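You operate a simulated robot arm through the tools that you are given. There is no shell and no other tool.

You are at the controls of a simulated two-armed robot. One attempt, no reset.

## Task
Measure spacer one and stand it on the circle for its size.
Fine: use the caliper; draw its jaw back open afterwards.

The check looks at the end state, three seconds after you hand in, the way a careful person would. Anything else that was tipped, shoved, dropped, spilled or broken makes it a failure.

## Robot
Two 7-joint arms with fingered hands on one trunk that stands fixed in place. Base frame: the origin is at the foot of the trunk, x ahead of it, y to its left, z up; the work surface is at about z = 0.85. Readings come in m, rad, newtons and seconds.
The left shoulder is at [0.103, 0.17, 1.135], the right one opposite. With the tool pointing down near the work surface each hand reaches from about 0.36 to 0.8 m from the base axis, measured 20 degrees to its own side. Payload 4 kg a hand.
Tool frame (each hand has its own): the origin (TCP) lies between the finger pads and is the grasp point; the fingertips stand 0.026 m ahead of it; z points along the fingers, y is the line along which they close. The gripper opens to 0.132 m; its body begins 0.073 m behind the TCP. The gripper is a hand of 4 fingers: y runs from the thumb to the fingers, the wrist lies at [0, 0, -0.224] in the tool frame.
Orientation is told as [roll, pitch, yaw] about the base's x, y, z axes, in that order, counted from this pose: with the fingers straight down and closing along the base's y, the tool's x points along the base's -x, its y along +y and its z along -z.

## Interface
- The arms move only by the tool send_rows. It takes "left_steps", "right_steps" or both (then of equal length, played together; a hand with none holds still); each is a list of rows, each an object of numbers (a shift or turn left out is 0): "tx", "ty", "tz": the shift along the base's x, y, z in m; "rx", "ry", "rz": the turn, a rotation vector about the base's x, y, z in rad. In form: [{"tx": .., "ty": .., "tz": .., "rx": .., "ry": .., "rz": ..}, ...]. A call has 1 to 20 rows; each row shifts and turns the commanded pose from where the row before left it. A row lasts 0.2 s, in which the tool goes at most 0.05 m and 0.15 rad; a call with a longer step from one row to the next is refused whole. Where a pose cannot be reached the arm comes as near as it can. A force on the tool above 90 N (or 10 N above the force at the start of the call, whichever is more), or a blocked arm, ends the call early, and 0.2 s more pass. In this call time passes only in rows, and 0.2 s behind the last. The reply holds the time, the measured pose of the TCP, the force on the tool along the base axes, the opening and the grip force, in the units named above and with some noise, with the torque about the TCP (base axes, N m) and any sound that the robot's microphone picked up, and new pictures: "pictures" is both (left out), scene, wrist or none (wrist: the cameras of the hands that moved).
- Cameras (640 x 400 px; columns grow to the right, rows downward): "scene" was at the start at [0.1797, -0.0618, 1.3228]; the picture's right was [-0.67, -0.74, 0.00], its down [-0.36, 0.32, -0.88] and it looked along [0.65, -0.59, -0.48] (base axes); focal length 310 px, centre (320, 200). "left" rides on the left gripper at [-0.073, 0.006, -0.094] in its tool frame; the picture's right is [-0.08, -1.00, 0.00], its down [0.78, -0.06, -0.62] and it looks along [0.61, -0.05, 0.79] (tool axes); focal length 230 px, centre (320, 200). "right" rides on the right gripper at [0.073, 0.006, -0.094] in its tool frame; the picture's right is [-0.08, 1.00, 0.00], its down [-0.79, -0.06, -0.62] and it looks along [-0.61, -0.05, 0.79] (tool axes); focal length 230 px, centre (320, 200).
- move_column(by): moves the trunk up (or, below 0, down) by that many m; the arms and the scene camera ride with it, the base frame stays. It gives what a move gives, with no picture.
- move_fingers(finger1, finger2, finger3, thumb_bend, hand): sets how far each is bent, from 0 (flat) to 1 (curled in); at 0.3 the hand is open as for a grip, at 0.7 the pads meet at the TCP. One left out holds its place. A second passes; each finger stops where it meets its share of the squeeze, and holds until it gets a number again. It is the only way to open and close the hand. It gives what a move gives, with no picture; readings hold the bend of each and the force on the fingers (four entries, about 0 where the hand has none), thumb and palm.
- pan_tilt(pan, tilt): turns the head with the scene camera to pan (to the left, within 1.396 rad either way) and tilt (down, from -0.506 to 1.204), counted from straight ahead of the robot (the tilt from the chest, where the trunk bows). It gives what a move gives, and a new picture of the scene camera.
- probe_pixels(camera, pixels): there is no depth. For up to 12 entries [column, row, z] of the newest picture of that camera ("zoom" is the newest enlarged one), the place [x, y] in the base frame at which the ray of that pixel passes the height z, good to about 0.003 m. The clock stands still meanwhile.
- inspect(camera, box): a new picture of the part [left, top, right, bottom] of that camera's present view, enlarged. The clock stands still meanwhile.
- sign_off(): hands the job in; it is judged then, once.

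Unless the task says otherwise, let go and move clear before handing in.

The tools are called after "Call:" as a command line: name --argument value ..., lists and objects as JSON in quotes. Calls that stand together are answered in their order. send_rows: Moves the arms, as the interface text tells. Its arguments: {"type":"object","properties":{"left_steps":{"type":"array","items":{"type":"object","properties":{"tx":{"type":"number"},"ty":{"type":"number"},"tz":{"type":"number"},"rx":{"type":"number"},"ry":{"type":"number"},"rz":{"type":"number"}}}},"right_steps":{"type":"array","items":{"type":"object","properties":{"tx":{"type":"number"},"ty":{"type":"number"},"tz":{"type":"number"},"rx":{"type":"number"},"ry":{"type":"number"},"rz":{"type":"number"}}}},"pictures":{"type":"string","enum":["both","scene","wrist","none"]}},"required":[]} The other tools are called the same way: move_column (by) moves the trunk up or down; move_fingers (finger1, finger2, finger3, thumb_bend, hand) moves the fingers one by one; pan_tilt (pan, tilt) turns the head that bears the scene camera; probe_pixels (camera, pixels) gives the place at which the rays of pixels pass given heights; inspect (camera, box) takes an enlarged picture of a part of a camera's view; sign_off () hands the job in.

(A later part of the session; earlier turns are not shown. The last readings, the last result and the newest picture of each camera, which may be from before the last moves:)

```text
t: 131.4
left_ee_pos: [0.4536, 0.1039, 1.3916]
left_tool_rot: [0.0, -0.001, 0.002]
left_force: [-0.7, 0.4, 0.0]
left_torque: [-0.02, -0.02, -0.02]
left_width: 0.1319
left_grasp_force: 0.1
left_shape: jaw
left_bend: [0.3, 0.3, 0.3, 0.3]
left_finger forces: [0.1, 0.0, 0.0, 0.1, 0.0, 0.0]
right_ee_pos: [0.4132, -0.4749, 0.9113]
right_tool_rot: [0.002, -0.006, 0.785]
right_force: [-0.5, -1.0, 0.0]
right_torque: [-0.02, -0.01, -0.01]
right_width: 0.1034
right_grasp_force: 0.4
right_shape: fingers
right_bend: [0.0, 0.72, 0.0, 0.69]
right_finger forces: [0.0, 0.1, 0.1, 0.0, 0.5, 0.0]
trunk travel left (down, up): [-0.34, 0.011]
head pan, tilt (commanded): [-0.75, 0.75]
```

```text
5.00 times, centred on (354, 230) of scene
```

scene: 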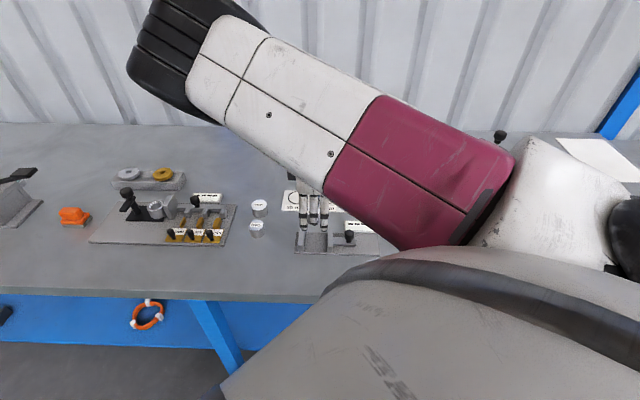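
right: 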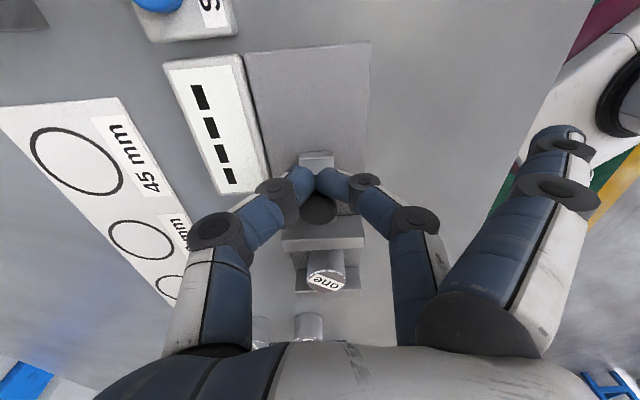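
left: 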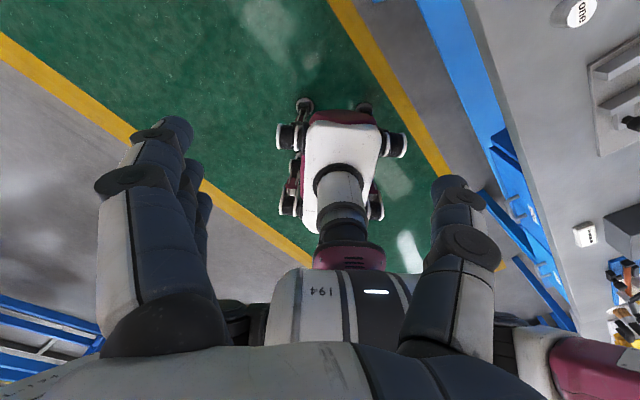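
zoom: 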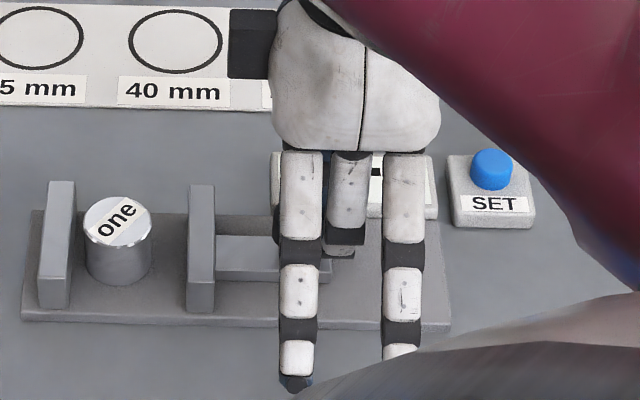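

The fingertips have just reached the knob. Continuing to push in 3 mm steps; the call stops by itself if force rises 10 N.

Call:
send_rows --right_steps '[{"tx": 0.0021, "ty": 0.0021}, {"tx": 0.0021, "ty": 0.0021}, {"tx": 0.0021, "ty": 0.0021}, {"tx": 0.0021, "ty": 0.0021}, {"tx": 0.0021, "ty": 0.0021}]' --pictures "wrist"

Call:
inspect --camera "scene" --box '[290, 190, 418, 270]'

```text
t: 132.6
left_ee_pos: [0.4523, 0.1042, 1.3915]
left_tool_rot: [-0.002, 0.001, 0.001]
left_force: [-0.4, 0.0, 0.0]
left_torque: [0.01, -0.01, 0.0]
left_width: 0.1316
left_grasp_force: 0.0
left_shape: jaw
left_bend: [0.3, 0.3, 0.3, 0.3]
left_finger forces: [0.0, 0.1, 0.0, 0.0, 0.0, 0.1]
right_ee_pos: [0.4248, -0.4646, 0.9119]
right_tool_rot: [0.002, -0.006, 0.787]
right_force: [-1.1, -0.9, 0.7]
right_torque: [-0.04, 0.01, -0.04]
right_width: 0.1037
right_grasp_force: 0.8
right_shape: fingers
right_bend: [0.0, 0.72, 0.0, 0.69]
right_finger forces: [0.0, 0.0, 0.0, 0.1, 1.0, 0.0]
trunk travel left (down, up): [-0.34, 0.011]
head pan, tilt (commanded): [-0.75, 0.75]
```

right: 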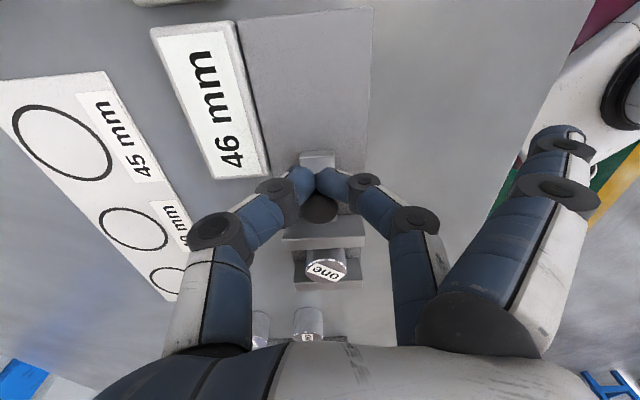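

```text
5.00 times, centred on (354, 230) of scene
```

zoom: 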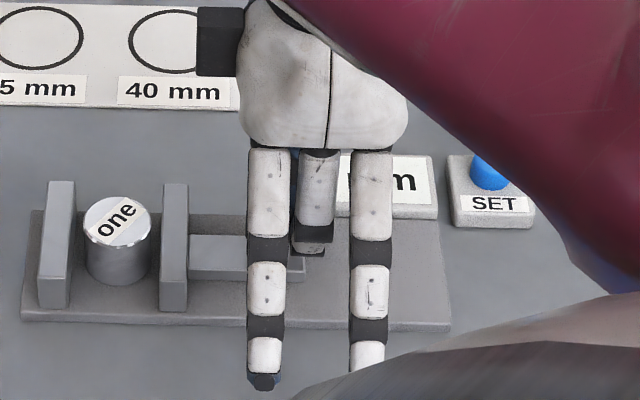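

The display reads 46 mm live with the jaw nearing the spacer. Pushing ~10 mm more.

Call:
send_rows --right_steps '[{"tx": 0.0018, "ty": 0.0018}, {"tx": 0.0018, "ty": 0.0018}, {"tx": 0.0018, "ty": 0.0018}, {"tx": 0.0018, "ty": 0.0018}, {"tz": 0.0}]' --pictures "wrist"

Call:
inspect --camera "scene" --box '[290, 190, 418, 270]'

```text
t: 133.8
left_ee_pos: [0.4533, 0.1041, 1.39]
left_tool_rot: [-0.001, -0.002, 0.001]
left_force: [-0.2, -0.3, 0.0]
left_torque: [0.03, 0.02, 0.0]
left_width: 0.1321
left_grasp_force: 0.1
left_shape: jaw
left_bend: [0.3, 0.3, 0.3, 0.3]
left_finger forces: [0.0, 0.0, 0.0, 0.1, 0.0, 0.0]
right_ee_pos: [0.4308, -0.4577, 0.9106]
right_tool_rot: [0.002, -0.006, 0.786]
right_force: [-1.2, -0.5, -0.7]
right_torque: [-0.03, 0.05, -0.01]
right_width: 0.1037
right_grasp_force: 0.8
right_shape: fingers
right_bend: [0.0, 0.72, 0.0, 0.69]
right_finger forces: [0.0, 0.5, 0.0, 0.0, 1.0, 0.1]
trunk travel left (down, up): [-0.34, 0.011]
head pan, tilt (commanded): [-0.75, 0.75]
```

right: 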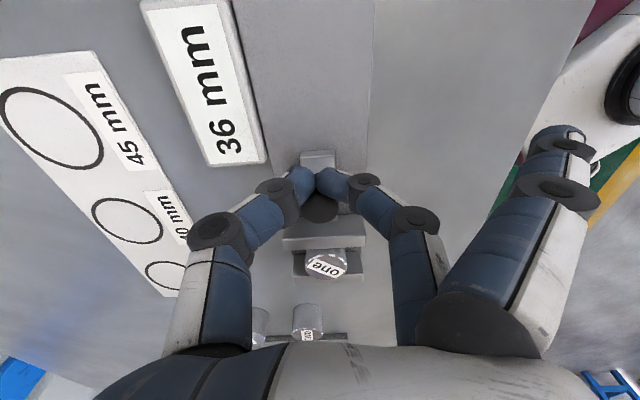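

```text
5.00 times, centred on (354, 230) of scene
```

zoom: 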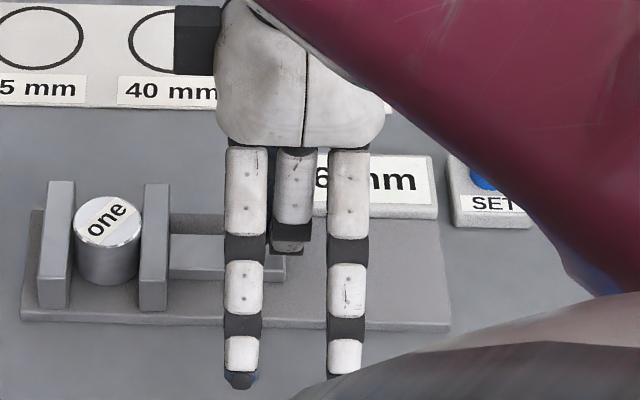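

Now 36 mm with only sliding friction, so not yet clamped. Pushing gently 1 mm at a time until the jaw is firm.

Call:
send_rows --right_steps '[{"tx": 0.0007, "ty": 0.0007}, {"tx": 0.0007, "ty": 0.0007}, {"tz": 0.0}]' --pictures "wrist"

Call:
inspect --camera "right" --box '[120, 0, 280, 100]'

Call:
inspect --camera "scene" --box '[290, 210, 354, 250]'

```text
t: 134.6
left_ee_pos: [0.4524, 0.1041, 1.3905]
left_tool_rot: [-0.003, 0.0, 0.002]
left_force: [-0.9, -0.3, -0.5]
left_torque: [-0.01, 0.01, -0.01]
left_width: 0.1319
left_grasp_force: 0.1
left_shape: jaw
left_bend: [0.3, 0.3, 0.3, 0.3]
left_finger forces: [0.0, 0.0, 0.0, 0.0, 0.1, 0.0]
right_ee_pos: [0.4323, -0.4552, 0.9126]
right_tool_rot: [0.002, -0.003, 0.785]
right_force: [-1.1, -1.2, -0.1]
right_torque: [-0.03, 0.04, -0.06]
right_width: 0.1037
right_grasp_force: 1.2
right_shape: fingers
right_bend: [0.0, 0.72, 0.0, 0.69]
right_finger forces: [0.1, 0.7, 0.0, 0.1, 1.9, 0.1]
trunk travel left (down, up): [-0.34, 0.011]
head pan, tilt (commanded): [-0.75, 0.75]
```

right: 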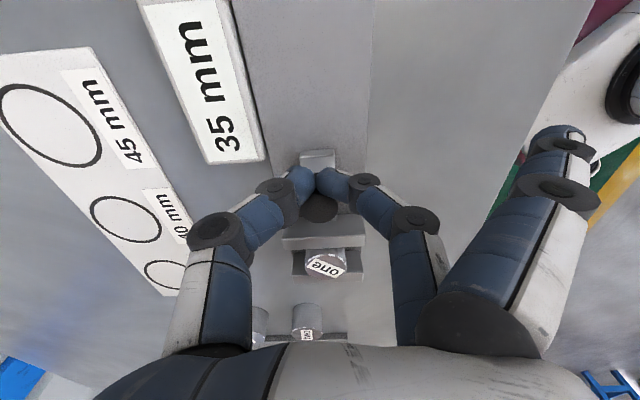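

```text
4.00 times, centred on (200, 50) of right
```

zoom: 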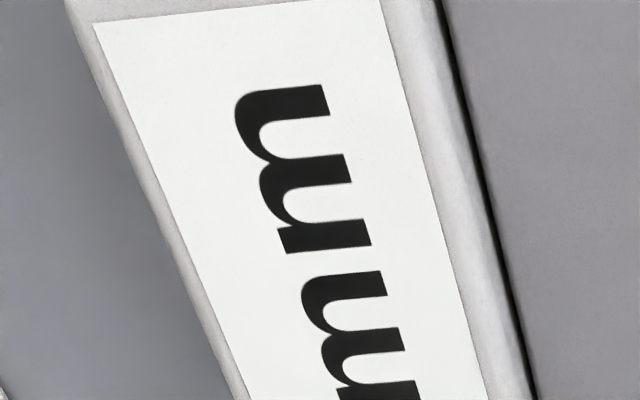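

```text
10.00 times, centred on (322, 230) of scene
```

zoom: 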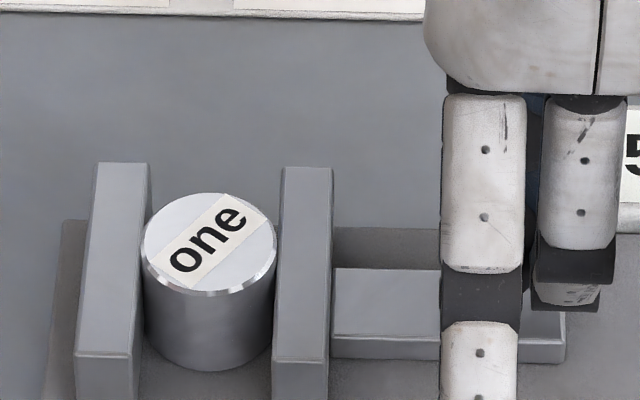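

The display reads 35 mm. I'll press 1–2 mm more to confirm it's clamped and the reading stays.

Call:
send_rows --right_steps '[{"tx": 0.0007, "ty": 0.0007}, {"tx": 0.0007, "ty": 0.0007}, {"tz": 0.0}]' --pictures "wrist"

Call:
inspect --camera "right" --box '[120, 0, 440, 200]'

```text
t: 135.4
left_ee_pos: [0.4534, 0.1037, 1.3906]
left_tool_rot: [0.001, -0.002, 0.002]
left_force: [-0.4, -0.8, -0.1]
left_torque: [-0.02, 0.0, 0.03]
left_width: 0.1316
left_grasp_force: 0.0
left_shape: jaw
left_bend: [0.3, 0.3, 0.3, 0.3]
left_finger forces: [0.0, 0.1, 0.0, 0.1, 0.0, 0.0]
right_ee_pos: [0.4335, -0.4549, 0.9114]
right_tool_rot: [0.003, -0.005, 0.786]
right_force: [-4.9, -4.7, -1.2]
right_torque: [-0.08, 0.09, -0.06]
right_width: 0.1036
right_grasp_force: 3.4
right_shape: fingers
right_bend: [0.0, 0.72, 0.0, 0.69]
right_finger forces: [0.1, 2.5, 0.0, 0.0, 5.3, 0.1]
trunk travel left (down, up): [-0.34, 0.011]
head pan, tilt (commanded): [-0.75, 0.75]
```

right: 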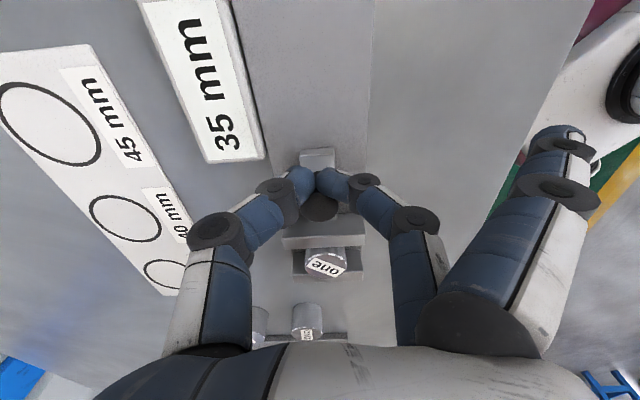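

```text
2.00 times, centred on (280, 100) of right
```

zoom: 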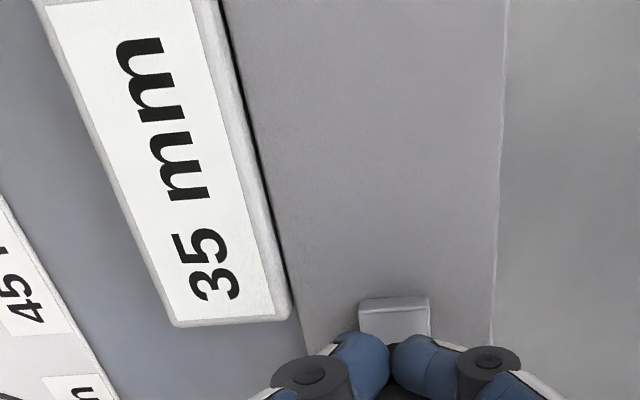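

Clamped at ~7 N with the display steady at 35 mm, so spacer one is 35 mm. Now I'll back off, lift over the knob, and hook it from the jaw side to open.

Call:
send_rows --right_steps '[{"tx": -0.003, "ty": -0.003}, {"tz": 0.02}, {"tz": 0.03}, {"tz": 0.02}, {"tx": 0.015, "ty": 0.015}, {"tx": 0.015, "ty": 0.015}, {"tz": 0.0}]' --pictures "wrist"

Call:
inspect --camera "right" --box '[220, 80, 460, 230]'

Call:
inspect --camera "scene" --box '[290, 190, 418, 270]'

```text
t: 137.0
left_ee_pos: [0.4544, 0.1037, 1.3904]
left_tool_rot: [-0.001, 0.001, 0.002]
left_force: [0.5, -0.4, -0.4]
left_torque: [-0.01, -0.01, -0.03]
left_width: 0.1319
left_grasp_force: 0.0
left_shape: jaw
left_bend: [0.3, 0.3, 0.3, 0.3]
left_finger forces: [0.0, 0.0, 0.0, 0.0, 0.0, 0.1]
right_ee_pos: [0.4616, -0.4264, 0.9815]
right_tool_rot: [0.001, -0.007, 0.785]
right_force: [-0.8, -0.5, -0.7]
right_torque: [0.02, -0.03, 0.01]
right_width: 0.1034
right_grasp_force: 0.2
right_shape: fingers
right_bend: [0.0, 0.72, 0.0, 0.69]
right_finger forces: [0.0, 0.0, 0.1, 0.0, 0.1, 0.0]
trunk travel left (down, up): [-0.34, 0.011]
head pan, tilt (commanded): [-0.75, 0.75]
```

right: 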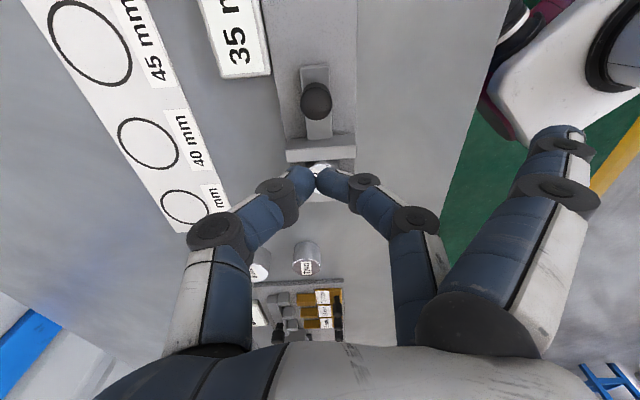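

```text
2.67 times, centred on (340, 155) of right
```

zoom: 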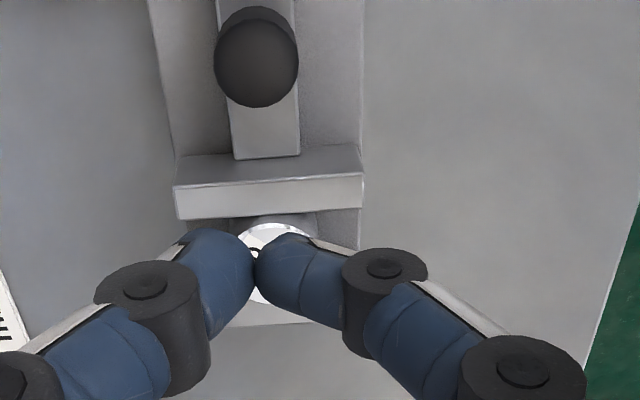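

```text
5.00 times, centred on (354, 230) of scene
```

zoom: 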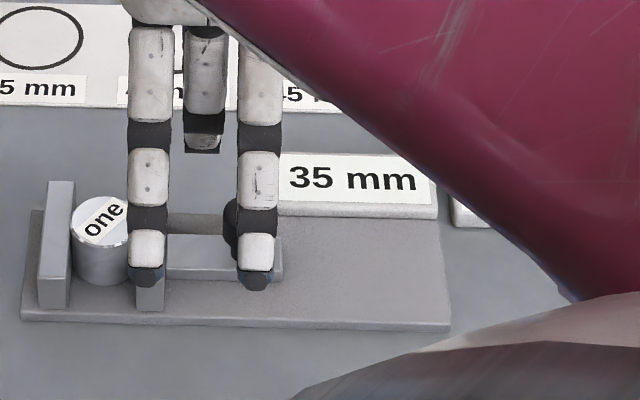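

The fingertips are centred between knob (+18.5 mm) and jaw (−19 mm). Lowering into the space.

Call:
send_rows --right_steps '[{"tz": -0.025}, {"tz": -0.025}, {"tz": -0.015}, {"tz": -0.009}, {"tz": 0.0}]' --pictures "wrist"

Call:
inspect --camera "right" --box '[220, 80, 460, 230]'

```text
t: 138.2
left_ee_pos: [0.4545, 0.1042, 1.3908]
left_tool_rot: [-0.002, 0.0, 0.0]
left_force: [-0.3, 0.0, 0.6]
left_torque: [0.03, -0.03, 0.02]
left_width: 0.1318
left_grasp_force: 0.1
left_shape: jaw
left_bend: [0.3, 0.3, 0.3, 0.3]
left_finger forces: [0.0, 0.0, 0.0, 0.0, 0.0, 0.0]
right_ee_pos: [0.4602, -0.4275, 0.9069]
right_tool_rot: [0.002, -0.006, 0.785]
right_force: [0.2, -0.8, -0.1]
right_torque: [0.0, 0.01, 0.03]
right_width: 0.1037
right_grasp_force: 0.0
right_shape: fingers
right_bend: [0.0, 0.72, 0.0, 0.69]
right_finger forces: [0.0, 0.0, 0.0, 0.0, 0.0, 0.0]
trunk travel left (down, up): [-0.34, 0.011]
head pan, tilt (commanded): [-0.75, 0.75]
```

right: 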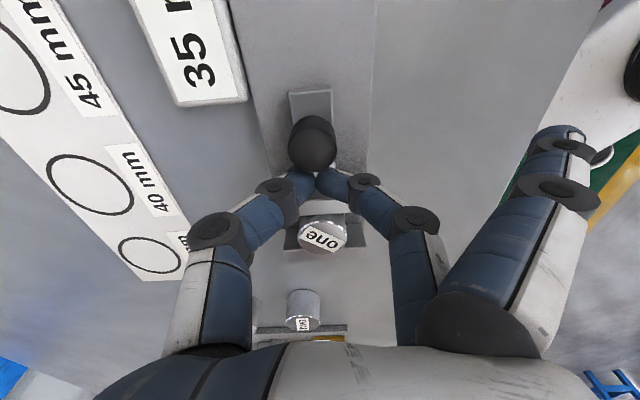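

```text
2.67 times, centred on (340, 155) of right
```

zoom: 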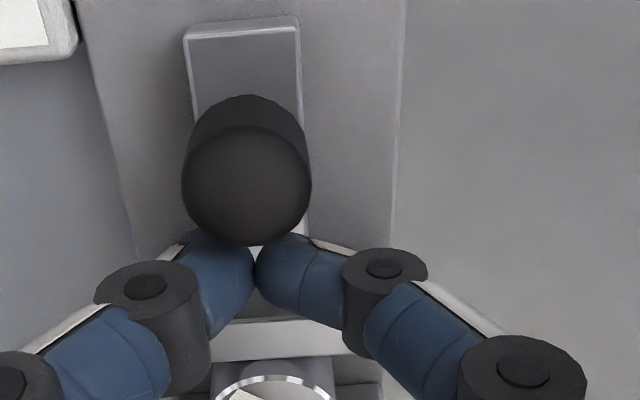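

Hooked. Pulling the knob back along −u; I'll do 27 mm and then approach the open stop gently.

Call:
send_rows --right_steps '[{"tx": -0.0021, "ty": -0.0021}, {"tx": -0.0021, "ty": -0.0021}, {"tx": -0.0021, "ty": -0.0021}, {"tx": -0.0021, "ty": -0.0021}, {"tx": -0.0021, "ty": -0.0021}, {"tx": -0.0021, "ty": -0.0021}, {"tx": -0.0021, "ty": -0.0021}, {"tx": -0.0021, "ty": -0.0021}, {"tx": -0.0018, "ty": -0.0018}, {"tz": 0.0}]' --pictures "wrist"

Call:
inspect --camera "scene" --box '[290, 190, 418, 270]'

```text
t: 140.4
left_ee_pos: [0.4542, 0.103, 1.3914]
left_tool_rot: [-0.002, -0.001, 0.001]
left_force: [-0.3, -0.2, -0.6]
left_torque: [-0.01, 0.01, -0.02]
left_width: 0.1317
left_grasp_force: 0.2
left_shape: jaw
left_bend: [0.3, 0.3, 0.3, 0.3]
left_finger forces: [0.0, 0.0, 0.0, 0.1, 0.0, 0.1]
right_ee_pos: [0.4412, -0.4454, 0.907]
right_tool_rot: [0.002, -0.003, 0.785]
right_force: [1.1, 1.2, 0.1]
right_torque: [0.04, 0.02, 0.02]
right_width: 0.1038
right_grasp_force: 1.2
right_shape: fingers
right_bend: [0.0, 0.72, 0.0, 0.69]
right_finger forces: [0.0, 0.5, 0.0, 0.0, 1.1, 0.0]
trunk travel left (down, up): [-0.34, 0.011]
head pan, tilt (commanded): [-0.75, 0.75]
```

right: 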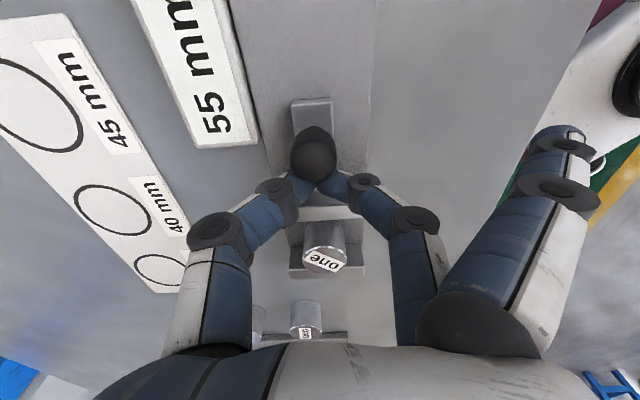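

```text
5.00 times, centred on (354, 230) of scene
```

zoom: 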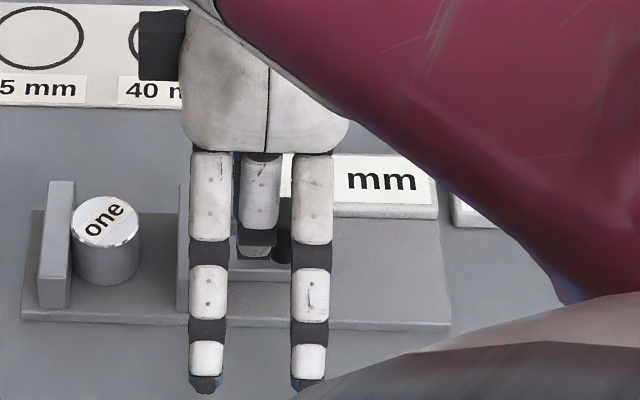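

Now 55 mm open with light sliding force. Continuing gently toward the fully open stop.

Call:
send_rows --right_steps '[{"tx": -0.0014, "ty": -0.0014}, {"tx": -0.0014, "ty": -0.0014}, {"tx": -0.001, "ty": -0.001}, {"tz": 0.0}]' --pictures "wrist"

```text
t: 141.4
left_ee_pos: [0.4542, 0.1052, 1.3908]
left_tool_rot: [-0.001, 0.001, 0.001]
left_force: [-0.4, 0.2, -0.3]
left_torque: [0.0, 0.01, -0.01]
left_width: 0.1319
left_grasp_force: 0.1
left_shape: jaw
left_bend: [0.3, 0.3, 0.3, 0.3]
left_finger forces: [0.0, 0.0, 0.0, 0.0, 0.1, 0.1]
right_ee_pos: [0.4381, -0.4498, 0.908]
right_tool_rot: [0.002, -0.004, 0.784]
right_force: [0.6, 0.5, 0.0]
right_torque: [0.05, -0.02, 0.01]
right_width: 0.1039
right_grasp_force: 0.9
right_shape: fingers
right_bend: [0.0, 0.72, 0.0, 0.69]
right_finger forces: [0.0, 0.4, 0.1, 0.0, 1.2, 0.1]
trunk travel left (down, up): [-0.34, 0.011]
head pan, tilt (commanded): [-0.75, 0.75]
```

right: 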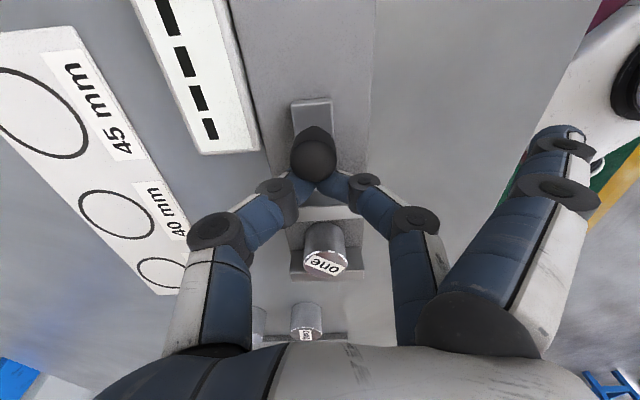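

The display is back to "----". A couple more millimetres to reach the original open stop.

Call:
send_rows --right_steps '[{"tx": -0.0007, "ty": -0.0007}, {"tx": -0.0007, "ty": -0.0007}, {"tz": 0.0}]' --pictures "none"

Call:
send_rows --right_steps '[{"tx": -0.0007, "ty": -0.0007}, {"tx": -0.0007, "ty": -0.0007}, {"tz": 0.0}]' --pictures "wrist"

Call:
inspect --camera "scene" --box '[290, 190, 418, 270]'

```text
t: 142.2
left_ee_pos: [0.4542, 0.1041, 1.39]
left_tool_rot: [-0.001, 0.002, 0.002]
left_force: [-0.1, 0.9, -0.5]
left_torque: [0.0, 0.0, 0.0]
left_width: 0.1319
left_grasp_force: 0.1
left_shape: jaw
left_bend: [0.3, 0.3, 0.3, 0.3]
left_finger forces: [0.1, 0.0, 0.1, 0.0, 0.1, 0.1]
right_ee_pos: [0.4371, -0.4503, 0.9079]
right_tool_rot: [0.002, -0.005, 0.785]
right_force: [3.2, 3.8, 0.4]
right_torque: [0.06, -0.06, 0.03]
right_width: 0.1037
right_grasp_force: 2.7
right_shape: fingers
right_bend: [0.0, 0.72, 0.0, 0.69]
right_finger forces: [0.1, 1.4, 0.1, 0.1, 3.6, 0.0]
trunk travel left (down, up): [-0.34, 0.011]
head pan, tilt (commanded): [-0.75, 0.75]
```

```text
t: 143.0
left_ee_pos: [0.4546, 0.1051, 1.3908]
left_tool_rot: [-0.002, -0.001, 0.003]
left_force: [0.0, 0.1, 0.3]
left_torque: [0.01, 0.04, -0.01]
left_width: 0.1318
left_grasp_force: 0.0
left_shape: jaw
left_bend: [0.3, 0.3, 0.3, 0.3]
left_finger forces: [0.1, 0.0, 0.0, 0.0, 0.1, 0.1]
right_ee_pos: [0.4377, -0.4511, 0.9075]
right_tool_rot: [0.001, -0.006, 0.787]
right_force: [9.7, 10.1, 2.2]
right_torque: [0.15, -0.16, 0.1]
right_width: 0.1036
right_grasp_force: 6.9
right_shape: fingers
right_bend: [0.0, 0.72, 0.0, 0.69]
right_finger forces: [0.1, 4.3, 0.1, 0.0, 9.2, 0.0]
trunk travel left (down, up): [-0.34, 0.011]
head pan, tilt (commanded): [-0.75, 0.75]
```

right: 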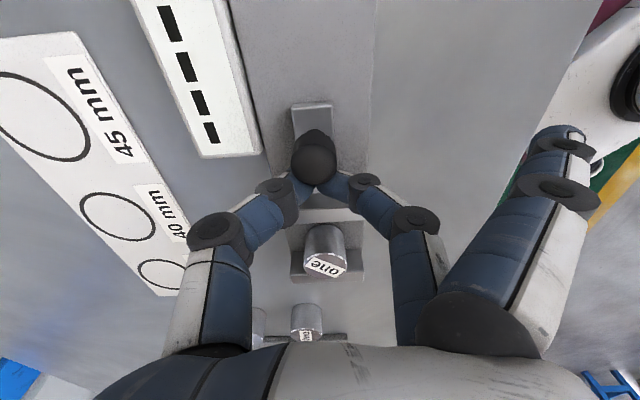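

```text
5.00 times, centred on (354, 230) of scene
```

zoom: 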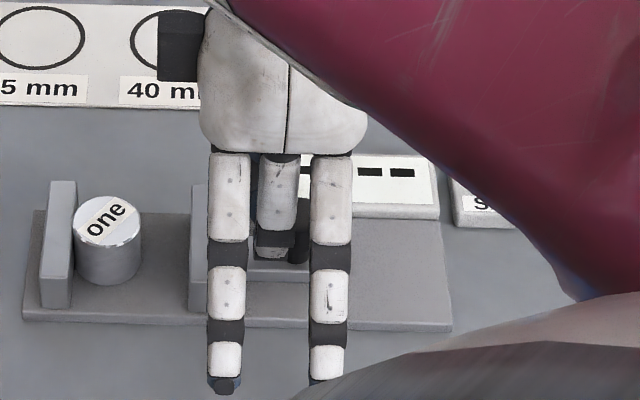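

At the open stop (14 N). Easing off and lifting clear, then opening the fingers and moving over spacer one.

Call:
send_rows --right_steps '[{"tx": 0.0022, "ty": 0.0022}, {"tx": 0.0022, "ty": 0.0022}, {"tz": 0.02}, {"tz": 0.03}, {"tz": 0.02}]' --pictures "none"

Call:
move_fingers --hand "right" --finger2 0.5 --thumb_bend 0.5

Call:
send_rows --right_steps '[{"tx": 0.018, "ty": 0.0165}, {"tx": 0.0195, "ty": 0.0175}, {"tx": 0.0195, "ty": 0.0175}, {"tz": -0.02}, {"tz": 0.0}]' --pictures "wrist"

Call:
inspect --camera "right" --box '[220, 80, 460, 230]'

```text
t: 144.2
left_ee_pos: [0.4538, 0.1035, 1.3888]
left_tool_rot: [-0.002, -0.002, 0.0]
left_force: [-0.1, -0.1, -0.1]
left_torque: [0.01, 0.01, -0.01]
left_width: 0.1319
left_grasp_force: 0.0
left_shape: jaw
left_bend: [0.3, 0.3, 0.3, 0.3]
left_finger forces: [0.1, 0.0, 0.1, 0.0, 0.0, 0.1]
right_ee_pos: [0.4385, -0.4475, 0.978]
right_tool_rot: [0.002, -0.004, 0.785]
right_force: [0.0, -0.8, 0.4]
right_torque: [0.0, 0.0, -0.02]
right_width: 0.1037
right_grasp_force: 0.1
right_shape: fingers
right_bend: [0.0, 0.72, 0.0, 0.69]
right_finger forces: [0.1, 0.0, 0.0, 0.0, 0.0, 0.1]
trunk travel left (down, up): [-0.34, 0.011]
head pan, tilt (commanded): [-0.75, 0.75]
```

```text
t: 145.2
left_ee_pos: [0.4535, 0.1035, 1.3906]
left_tool_rot: [0.0, 0.001, 0.003]
left_force: [0.0, 0.1, 0.4]
left_torque: [-0.01, 0.01, 0.02]
left_width: 0.1319
left_grasp_force: 0.0
left_shape: jaw
left_bend: [0.3, 0.3, 0.3, 0.3]
left_finger forces: [0.1, 0.1, 0.0, 0.1, 0.0, 0.1]
right_ee_pos: [0.4401, -0.4479, 0.9777]
right_tool_rot: [0.003, -0.006, 0.786]
right_force: [0.5, 0.1, 0.0]
right_torque: [0.0, 0.0, 0.02]
right_width: 0.1335
right_grasp_force: 0.1
right_shape: fingers
right_bend: [0.0, 0.5, 0.0, 0.5]
right_finger forces: [0.0, 0.1, 0.1, 0.0, 0.0, 0.0]
trunk travel left (down, up): [-0.34, 0.011]
head pan, tilt (commanded): [-0.75, 0.75]
```

```text
t: 146.4
left_ee_pos: [0.453, 0.1042, 1.3904]
left_tool_rot: [-0.002, 0.0, 0.0]
left_force: [0.5, 0.8, 0.5]
left_torque: [0.0, 0.01, 0.01]
left_width: 0.1321
left_grasp_force: 0.1
left_shape: jaw
left_bend: [0.3, 0.3, 0.3, 0.3]
left_finger forces: [0.0, 0.0, 0.0, 0.0, 0.0, 0.1]
right_ee_pos: [0.498, -0.3963, 0.9573]
right_tool_rot: [0.002, -0.004, 0.786]
right_force: [0.2, 0.8, -0.5]
right_torque: [0.0, 0.0, 0.03]
right_width: 0.1337
right_grasp_force: 0.1
right_shape: fingers
right_bend: [0.0, 0.5, 0.0, 0.5]
right_finger forces: [0.0, 0.1, 0.1, 0.2, 0.0, 0.0]
trunk travel left (down, up): [-0.34, 0.011]
head pan, tilt (commanded): [-0.75, 0.75]
```

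right: 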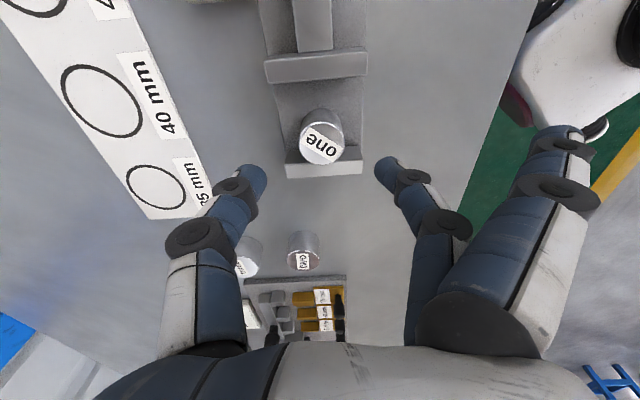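

```text
2.67 times, centred on (340, 155) of right
```

zoom: 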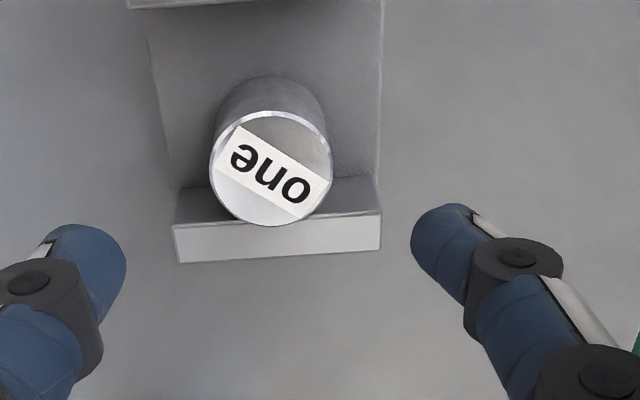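

The spacer is directly under the TCP (offsets < 1 mm). Descending to 0.894 and closing in matched steps.

Call:
send_rows --right_steps '[{"tz": -0.02}, {"tz": -0.02}, {"tz": -0.015}, {"tz": -0.008}, {"tz": 0.0}]' --pictures "none"

Call:
inspect --camera "right" --box '[220, 100, 460, 250]'

```text
t: 147.6
left_ee_pos: [0.4532, 0.1047, 1.3897]
left_tool_rot: [-0.002, 0.0, 0.002]
left_force: [-0.2, 0.5, 0.0]
left_torque: [0.02, 0.0, 0.0]
left_width: 0.1319
left_grasp_force: 0.0
left_shape: jaw
left_bend: [0.3, 0.3, 0.3, 0.3]
left_finger forces: [0.0, 0.1, 0.0, 0.1, 0.1, 0.0]
right_ee_pos: [0.4977, -0.3956, 0.894]
right_tool_rot: [0.002, -0.007, 0.785]
right_force: [0.7, 0.5, -0.7]
right_torque: [-0.01, 0.03, 0.02]
right_width: 0.1336
right_grasp_force: 0.0
right_shape: fingers
right_bend: [0.0, 0.5, 0.0, 0.5]
right_finger forces: [0.0, 0.0, 0.1, 0.0, 0.0, 0.0]
trunk travel left (down, up): [-0.34, 0.011]
head pan, tilt (commanded): [-0.75, 0.75]
```

```text
2.67 times, centred on (340, 175) of right
```

zoom: 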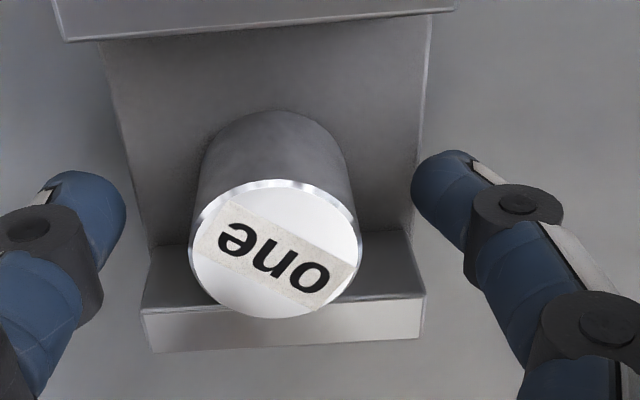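

Centred. Closing.

Call:
move_fingers --hand "right" --finger2 0.585 --thumb_bend 0.6

Call:
move_fingers --hand "right" --finger2 0.61 --thumb_bend 0.62

Call:
move_fingers --hand "right" --finger2 0.66 --thumb_bend 0.635

Call:
move_fingers --hand "right" --finger2 0.73 --thumb_bend 0.66

Call:
inspect --camera "right" --box '[220, 100, 460, 250]'

```text
t: 148.6
left_ee_pos: [0.4535, 0.1034, 1.3904]
left_tool_rot: [-0.002, 0.0, 0.001]
left_force: [0.3, 0.8, 0.3]
left_torque: [-0.02, 0.02, -0.03]
left_width: 0.1317
left_grasp_force: 0.1
left_shape: jaw
left_bend: [0.3, 0.3, 0.3, 0.3]
left_finger forces: [0.0, 0.0, 0.0, 0.0, 0.0, 0.0]
right_ee_pos: [0.4971, -0.3959, 0.8951]
right_tool_rot: [0.003, -0.006, 0.785]
right_force: [0.2, 1.1, 0.2]
right_torque: [-0.04, 0.02, 0.01]
right_width: 0.1181
right_grasp_force: 0.1
right_shape: fingers
right_bend: [0.0, 0.58, 0.0, 0.6]
right_finger forces: [0.1, 0.0, 0.0, 0.0, 0.0, 0.0]
trunk travel left (down, up): [-0.34, 0.011]
head pan, tilt (commanded): [-0.75, 0.75]
```

```text
t: 149.6
left_ee_pos: [0.4533, 0.1037, 1.3901]
left_tool_rot: [-0.002, 0.0, 0.003]
left_force: [0.3, 0.4, -0.1]
left_torque: [0.02, 0.03, -0.01]
left_width: 0.132
left_grasp_force: 0.0
left_shape: jaw
left_bend: [0.3, 0.3, 0.3, 0.3]
left_finger forces: [0.1, 0.0, 0.0, 0.1, 0.0, 0.0]
right_ee_pos: [0.4973, -0.3964, 0.8941]
right_tool_rot: [-0.001, -0.005, 0.786]
right_force: [-0.1, 0.1, 0.0]
right_torque: [-0.01, 0.0, -0.01]
right_width: 0.1164
right_grasp_force: 1.1
right_shape: fingers
right_bend: [0.0, 0.59, 0.0, 0.61]
right_finger forces: [0.0, 1.4, 0.0, 0.0, 1.3, 0.0]
trunk travel left (down, up): [-0.34, 0.011]
head pan, tilt (commanded): [-0.75, 0.75]
```

```text
t: 150.6
left_ee_pos: [0.4532, 0.1046, 1.3896]
left_tool_rot: [0.0, 0.001, 0.003]
left_force: [0.1, -0.2, 0.8]
left_torque: [-0.02, 0.03, -0.03]
left_width: 0.1317
left_grasp_force: 0.1
left_shape: jaw
left_bend: [0.3, 0.3, 0.3, 0.3]
left_finger forces: [0.0, 0.0, 0.0, 0.0, 0.0, 0.1]
right_ee_pos: [0.4975, -0.3967, 0.8938]
right_tool_rot: [0.003, -0.007, 0.786]
right_force: [-0.2, 0.6, 0.2]
right_torque: [0.04, 0.0, -0.01]
right_width: 0.1169
right_grasp_force: 3.9
right_shape: fingers
right_bend: [0.0, 0.6, 0.0, 0.62]
right_finger forces: [0.0, 4.0, 0.0, 0.1, 3.9, 0.0]
trunk travel left (down, up): [-0.34, 0.011]
head pan, tilt (commanded): [-0.75, 0.75]
```

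```text
t: 151.6
left_ee_pos: [0.4532, 0.1041, 1.3903]
left_tool_rot: [-0.002, 0.001, 0.001]
left_force: [-0.1, 0.6, -0.2]
left_torque: [0.01, -0.03, 0.01]
left_width: 0.1319
left_grasp_force: 0.0
left_shape: jaw
left_bend: [0.3, 0.3, 0.3, 0.3]
left_finger forces: [0.1, 0.1, 0.1, 0.0, 0.0, 0.0]
right_ee_pos: [0.4974, -0.3955, 0.8927]
right_tool_rot: [0.003, -0.006, 0.784]
right_force: [0.3, -0.5, -0.9]
right_torque: [0.03, 0.02, -0.01]
right_width: 0.1175
right_grasp_force: 9.1
right_shape: fingers
right_bend: [0.0, 0.64, 0.0, 0.63]
right_finger forces: [0.0, 8.7, 0.1, 0.0, 8.7, 0.0]
trunk travel left (down, up): [-0.34, 0.011]
head pan, tilt (commanded): [-0.75, 0.75]
```

```text
2.67 times, centred on (340, 175) of right
```

zoom: 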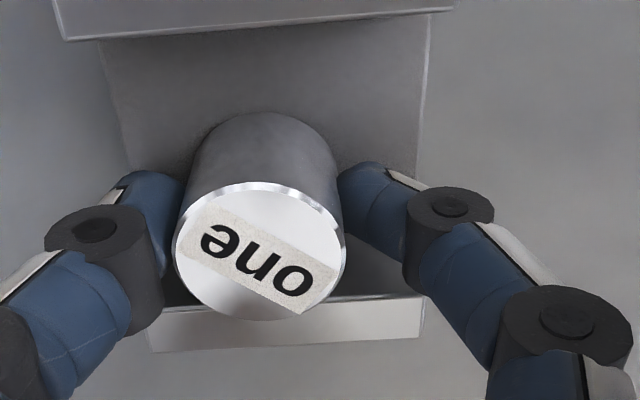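

Grip 8.7 N on both sides. Lifting out of the caliper to z≈0.985 and tucking the outer fingers to 0.52 (so they won't reach spacer three later).

Call:
send_rows --right_steps '[{"tz": 0.004}, {"tz": 0.008}, {"tz": 0.015}, {"tz": 0.02}, {"tz": 0.022}, {"tz": 0.022}]' --pictures "wrist"

Call:
move_fingers --hand "right" --finger1 0.52 --finger3 0.52

Call:
inspect --camera "scene" --box '[290, 190, 418, 270]'

```text
t: 153.0
left_ee_pos: [0.4543, 0.1044, 1.39]
left_tool_rot: [-0.002, -0.002, 0.003]
left_force: [-0.4, -0.5, -1.0]
left_torque: [0.04, -0.05, 0.02]
left_width: 0.1319
left_grasp_force: 0.1
left_shape: jaw
left_bend: [0.3, 0.3, 0.3, 0.3]
left_finger forces: [0.0, 0.0, 0.1, 0.0, 0.1, 0.0]
right_ee_pos: [0.4981, -0.3966, 0.9851]
right_tool_rot: [0.002, -0.006, 0.785]
right_force: [0.7, -0.3, -0.2]
right_torque: [-0.05, -0.03, 0.02]
right_width: 0.1178
right_grasp_force: 8.4
right_shape: fingers
right_bend: [0.0, 0.64, 0.0, 0.63]
right_finger forces: [0.0, 8.6, 0.0, 0.1, 8.6, 0.0]
trunk travel left (down, up): [-0.34, 0.011]
head pan, tilt (commanded): [-0.75, 0.75]
```

right: 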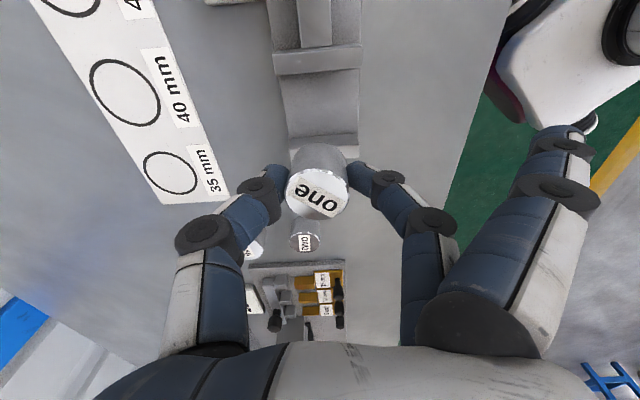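

```text
t: 154.0
left_ee_pos: [0.4535, 0.1051, 1.3913]
left_tool_rot: [-0.002, 0.0, 0.001]
left_force: [-0.5, 0.2, 0.0]
left_torque: [-0.01, 0.01, -0.01]
left_width: 0.132
left_grasp_force: 0.1
left_shape: jaw
left_bend: [0.3, 0.3, 0.3, 0.3]
left_finger forces: [0.1, 0.0, 0.1, 0.0, 0.1, 0.0]
right_ee_pos: [0.4975, -0.396, 0.9838]
right_tool_rot: [0.001, -0.006, 0.786]
right_force: [0.4, -0.7, -1.6]
right_torque: [0.04, 0.0, 0.01]
right_width: 0.0522
right_grasp_force: 8.6
right_shape: fingers
right_bend: [0.52, 0.64, 0.52, 0.63]
right_finger forces: [0.1, 8.5, 0.0, 0.0, 8.7, 0.1]
trunk travel left (down, up): [-0.34, 0.011]
head pan, tilt (commanded): [-0.75, 0.75]
```

```text
5.00 times, centred on (354, 230) of scene
```

zoom: 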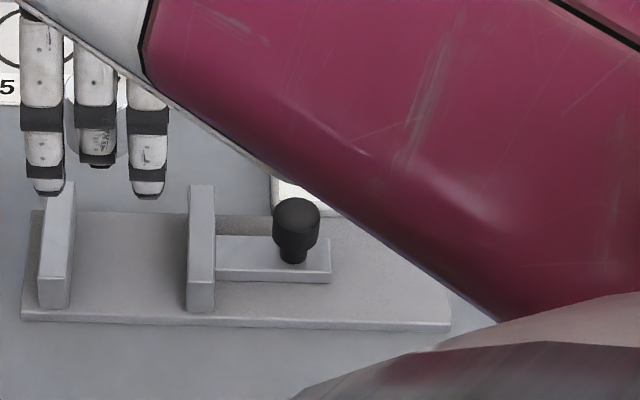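

The caliper is empty and fully open. I'll retreat up and toward (0.44, -0.55, 1.15) with yaw reducing to ~0.25, then lower the trunk.

Call:
send_rows --right_steps '[{"tx": -0.0082, "ty": -0.022, "tz": 0.02, "rz": -0.0764}, {"tx": -0.0082, "ty": -0.022, "tz": 0.024, "rz": -0.0764}, {"tx": -0.0082, "ty": -0.022, "tz": 0.024, "rz": -0.0764}, {"tx": -0.0082, "ty": -0.022, "tz": 0.024, "rz": -0.0764}, {"tx": -0.0082, "ty": -0.022, "tz": 0.024, "rz": -0.0764}, {"tx": -0.0082, "ty": -0.022, "tz": 0.024, "rz": -0.0764}, {"tx": -0.0082, "ty": -0.022, "tz": 0.024, "rz": -0.0764}, {"tz": 0.0}]' --pictures "wrist"

```text
t: 155.8
left_ee_pos: [0.4534, 0.105, 1.3905]
left_tool_rot: [0.0, 0.0, 0.003]
left_force: [0.1, 0.1, -0.6]
left_torque: [0.02, -0.02, -0.01]
left_width: 0.1319
left_grasp_force: 0.1
left_shape: jaw
left_bend: [0.3, 0.3, 0.3, 0.3]
left_finger forces: [0.0, 0.0, 0.0, 0.0, 0.0, 0.0]
right_ee_pos: [0.4407, -0.5498, 1.1508]
right_tool_rot: [0.002, -0.004, 0.248]
right_force: [0.5, 0.3, -1.2]
right_torque: [0.02, 0.01, -0.01]
right_width: 0.0522
right_grasp_force: 8.9
right_shape: fingers
right_bend: [0.52, 0.64, 0.52, 0.63]
right_finger forces: [0.0, 8.6, 0.1, 0.0, 8.5, 0.0]
trunk travel left (down, up): [-0.34, 0.011]
head pan, tilt (commanded): [-0.75, 0.75]
```

right: 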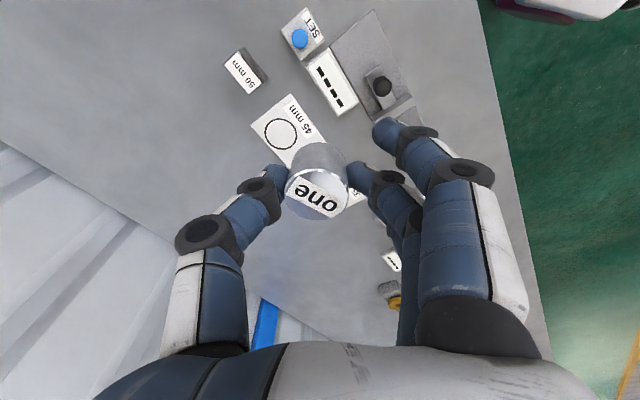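

Clean pose with a steady grip. Lowering the trunk 0.13 m (hand to ~1.02).

Call:
move_column --by -0.13

Call:
send_rows --right_steps '[{"tx": 0.015, "ty": 0.005}, {"tx": 0.03, "ty": 0.01}, {"tx": 0.03, "ty": 0.01}, {"tx": 0.03, "ty": 0.01}, {"tx": 0.03, "ty": 0.01}, {"tx": 0.03, "ty": 0.01}, {"tx": 0.03, "ty": 0.01}, {"tz": 0.0}, {"tz": 0.0}]' --pictures "both"

```text
t: 157.4
left_ee_pos: [0.4529, 0.1049, 1.2619]
left_tool_rot: [0.0, -0.002, 0.001]
left_force: [-0.2, -0.4, 0.3]
left_torque: [-0.01, -0.02, 0.0]
left_width: 0.1316
left_grasp_force: 0.1
left_shape: jaw
left_bend: [0.3, 0.3, 0.3, 0.3]
left_finger forces: [0.1, 0.0, 0.0, 0.0, 0.0, 0.1]
right_ee_pos: [0.4401, -0.5495, 1.0191]
right_tool_rot: [0.002, -0.007, 0.25]
right_force: [0.6, 0.1, -0.1]
right_torque: [0.02, 0.01, -0.03]
right_width: 0.0522
right_grasp_force: 8.8
right_shape: fingers
right_bend: [0.52, 0.64, 0.52, 0.63]
right_finger forces: [0.1, 8.6, 0.1, 0.1, 8.6, 0.1]
trunk travel left (down, up): [-0.21, 0.141]
head pan, tilt (commanded): [-0.75, 0.75]
```

```text
t: 159.4
left_ee_pos: [0.4548, 0.1043, 1.2594]
left_tool_rot: [0.0, 0.0, 0.0]
left_force: [-0.6, 0.3, 0.2]
left_torque: [0.01, -0.02, 0.0]
left_width: 0.1318
left_grasp_force: 0.0
left_shape: jaw
left_bend: [0.3, 0.3, 0.3, 0.3]
left_finger forces: [0.0, 0.0, 0.0, 0.0, 0.1, 0.1]
right_ee_pos: [0.6356, -0.4857, 1.0168]
right_tool_rot: [0.001, -0.004, 0.25]
right_force: [-0.3, 0.4, -1.0]
right_torque: [-0.01, 0.0, 0.0]
right_width: 0.0521
right_grasp_force: 8.3
right_shape: fingers
right_bend: [0.52, 0.64, 0.52, 0.63]
right_finger forces: [0.0, 8.3, 0.0, 0.1, 8.4, 0.1]
trunk travel left (down, up): [-0.21, 0.141]
head pan, tilt (commanded): [-0.75, 0.75]
```

scene: 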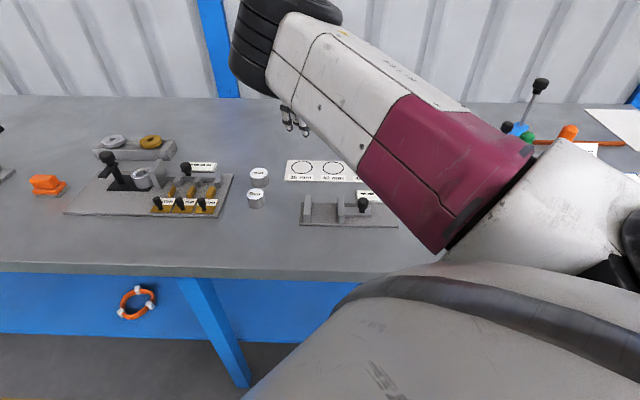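
right: 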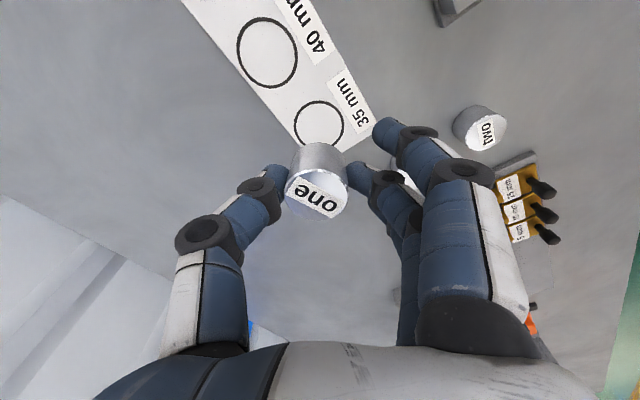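

Pose is exact and level. I'll measure the 35 mm circle's centre from both cameras now.

Call:
inspect --camera "scene" --box '[270, 145, 350, 195]'

Call:
probe_pixels --camera "scene" --pixels '[[301, 168, 0.851], [302, 168, 0.851], [303, 168, 0.851]]'

Call:
inspect --camera "right" --box '[240, 70, 400, 170]'

Call:
probe_pixels --camera "right" --pixels '[[318, 122, 0.851], [294, 123, 0.851], [343, 122, 0.851], [319, 99, 0.851]]'

```text
8.00 times, centred on (310, 170) of scene
```

zoom: 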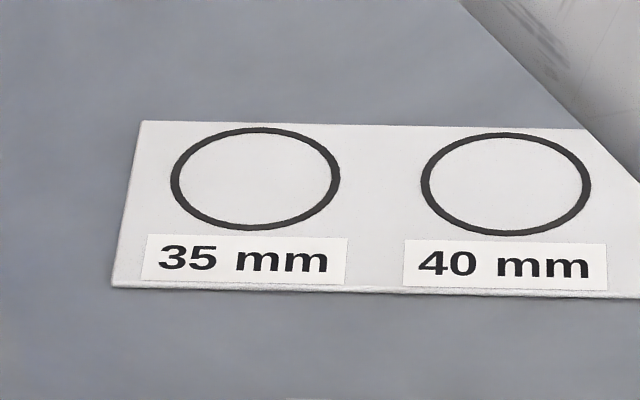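

```text
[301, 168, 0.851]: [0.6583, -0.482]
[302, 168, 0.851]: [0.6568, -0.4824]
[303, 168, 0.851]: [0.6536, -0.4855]
```

```text
4.00 times, centred on (320, 120) of right
```

zoom: 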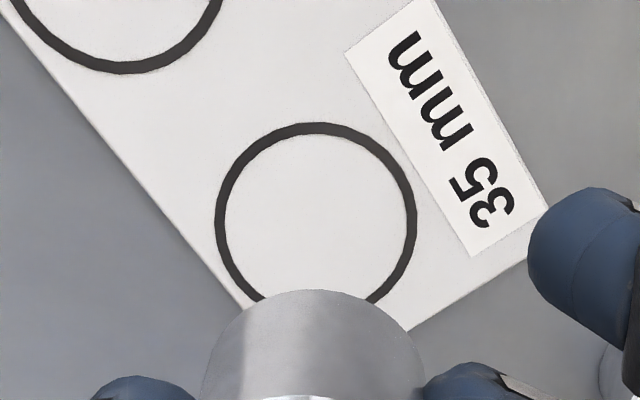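

```text
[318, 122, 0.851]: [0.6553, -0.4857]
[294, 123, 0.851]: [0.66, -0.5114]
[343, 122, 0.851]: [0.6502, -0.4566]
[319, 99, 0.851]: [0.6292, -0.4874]
```

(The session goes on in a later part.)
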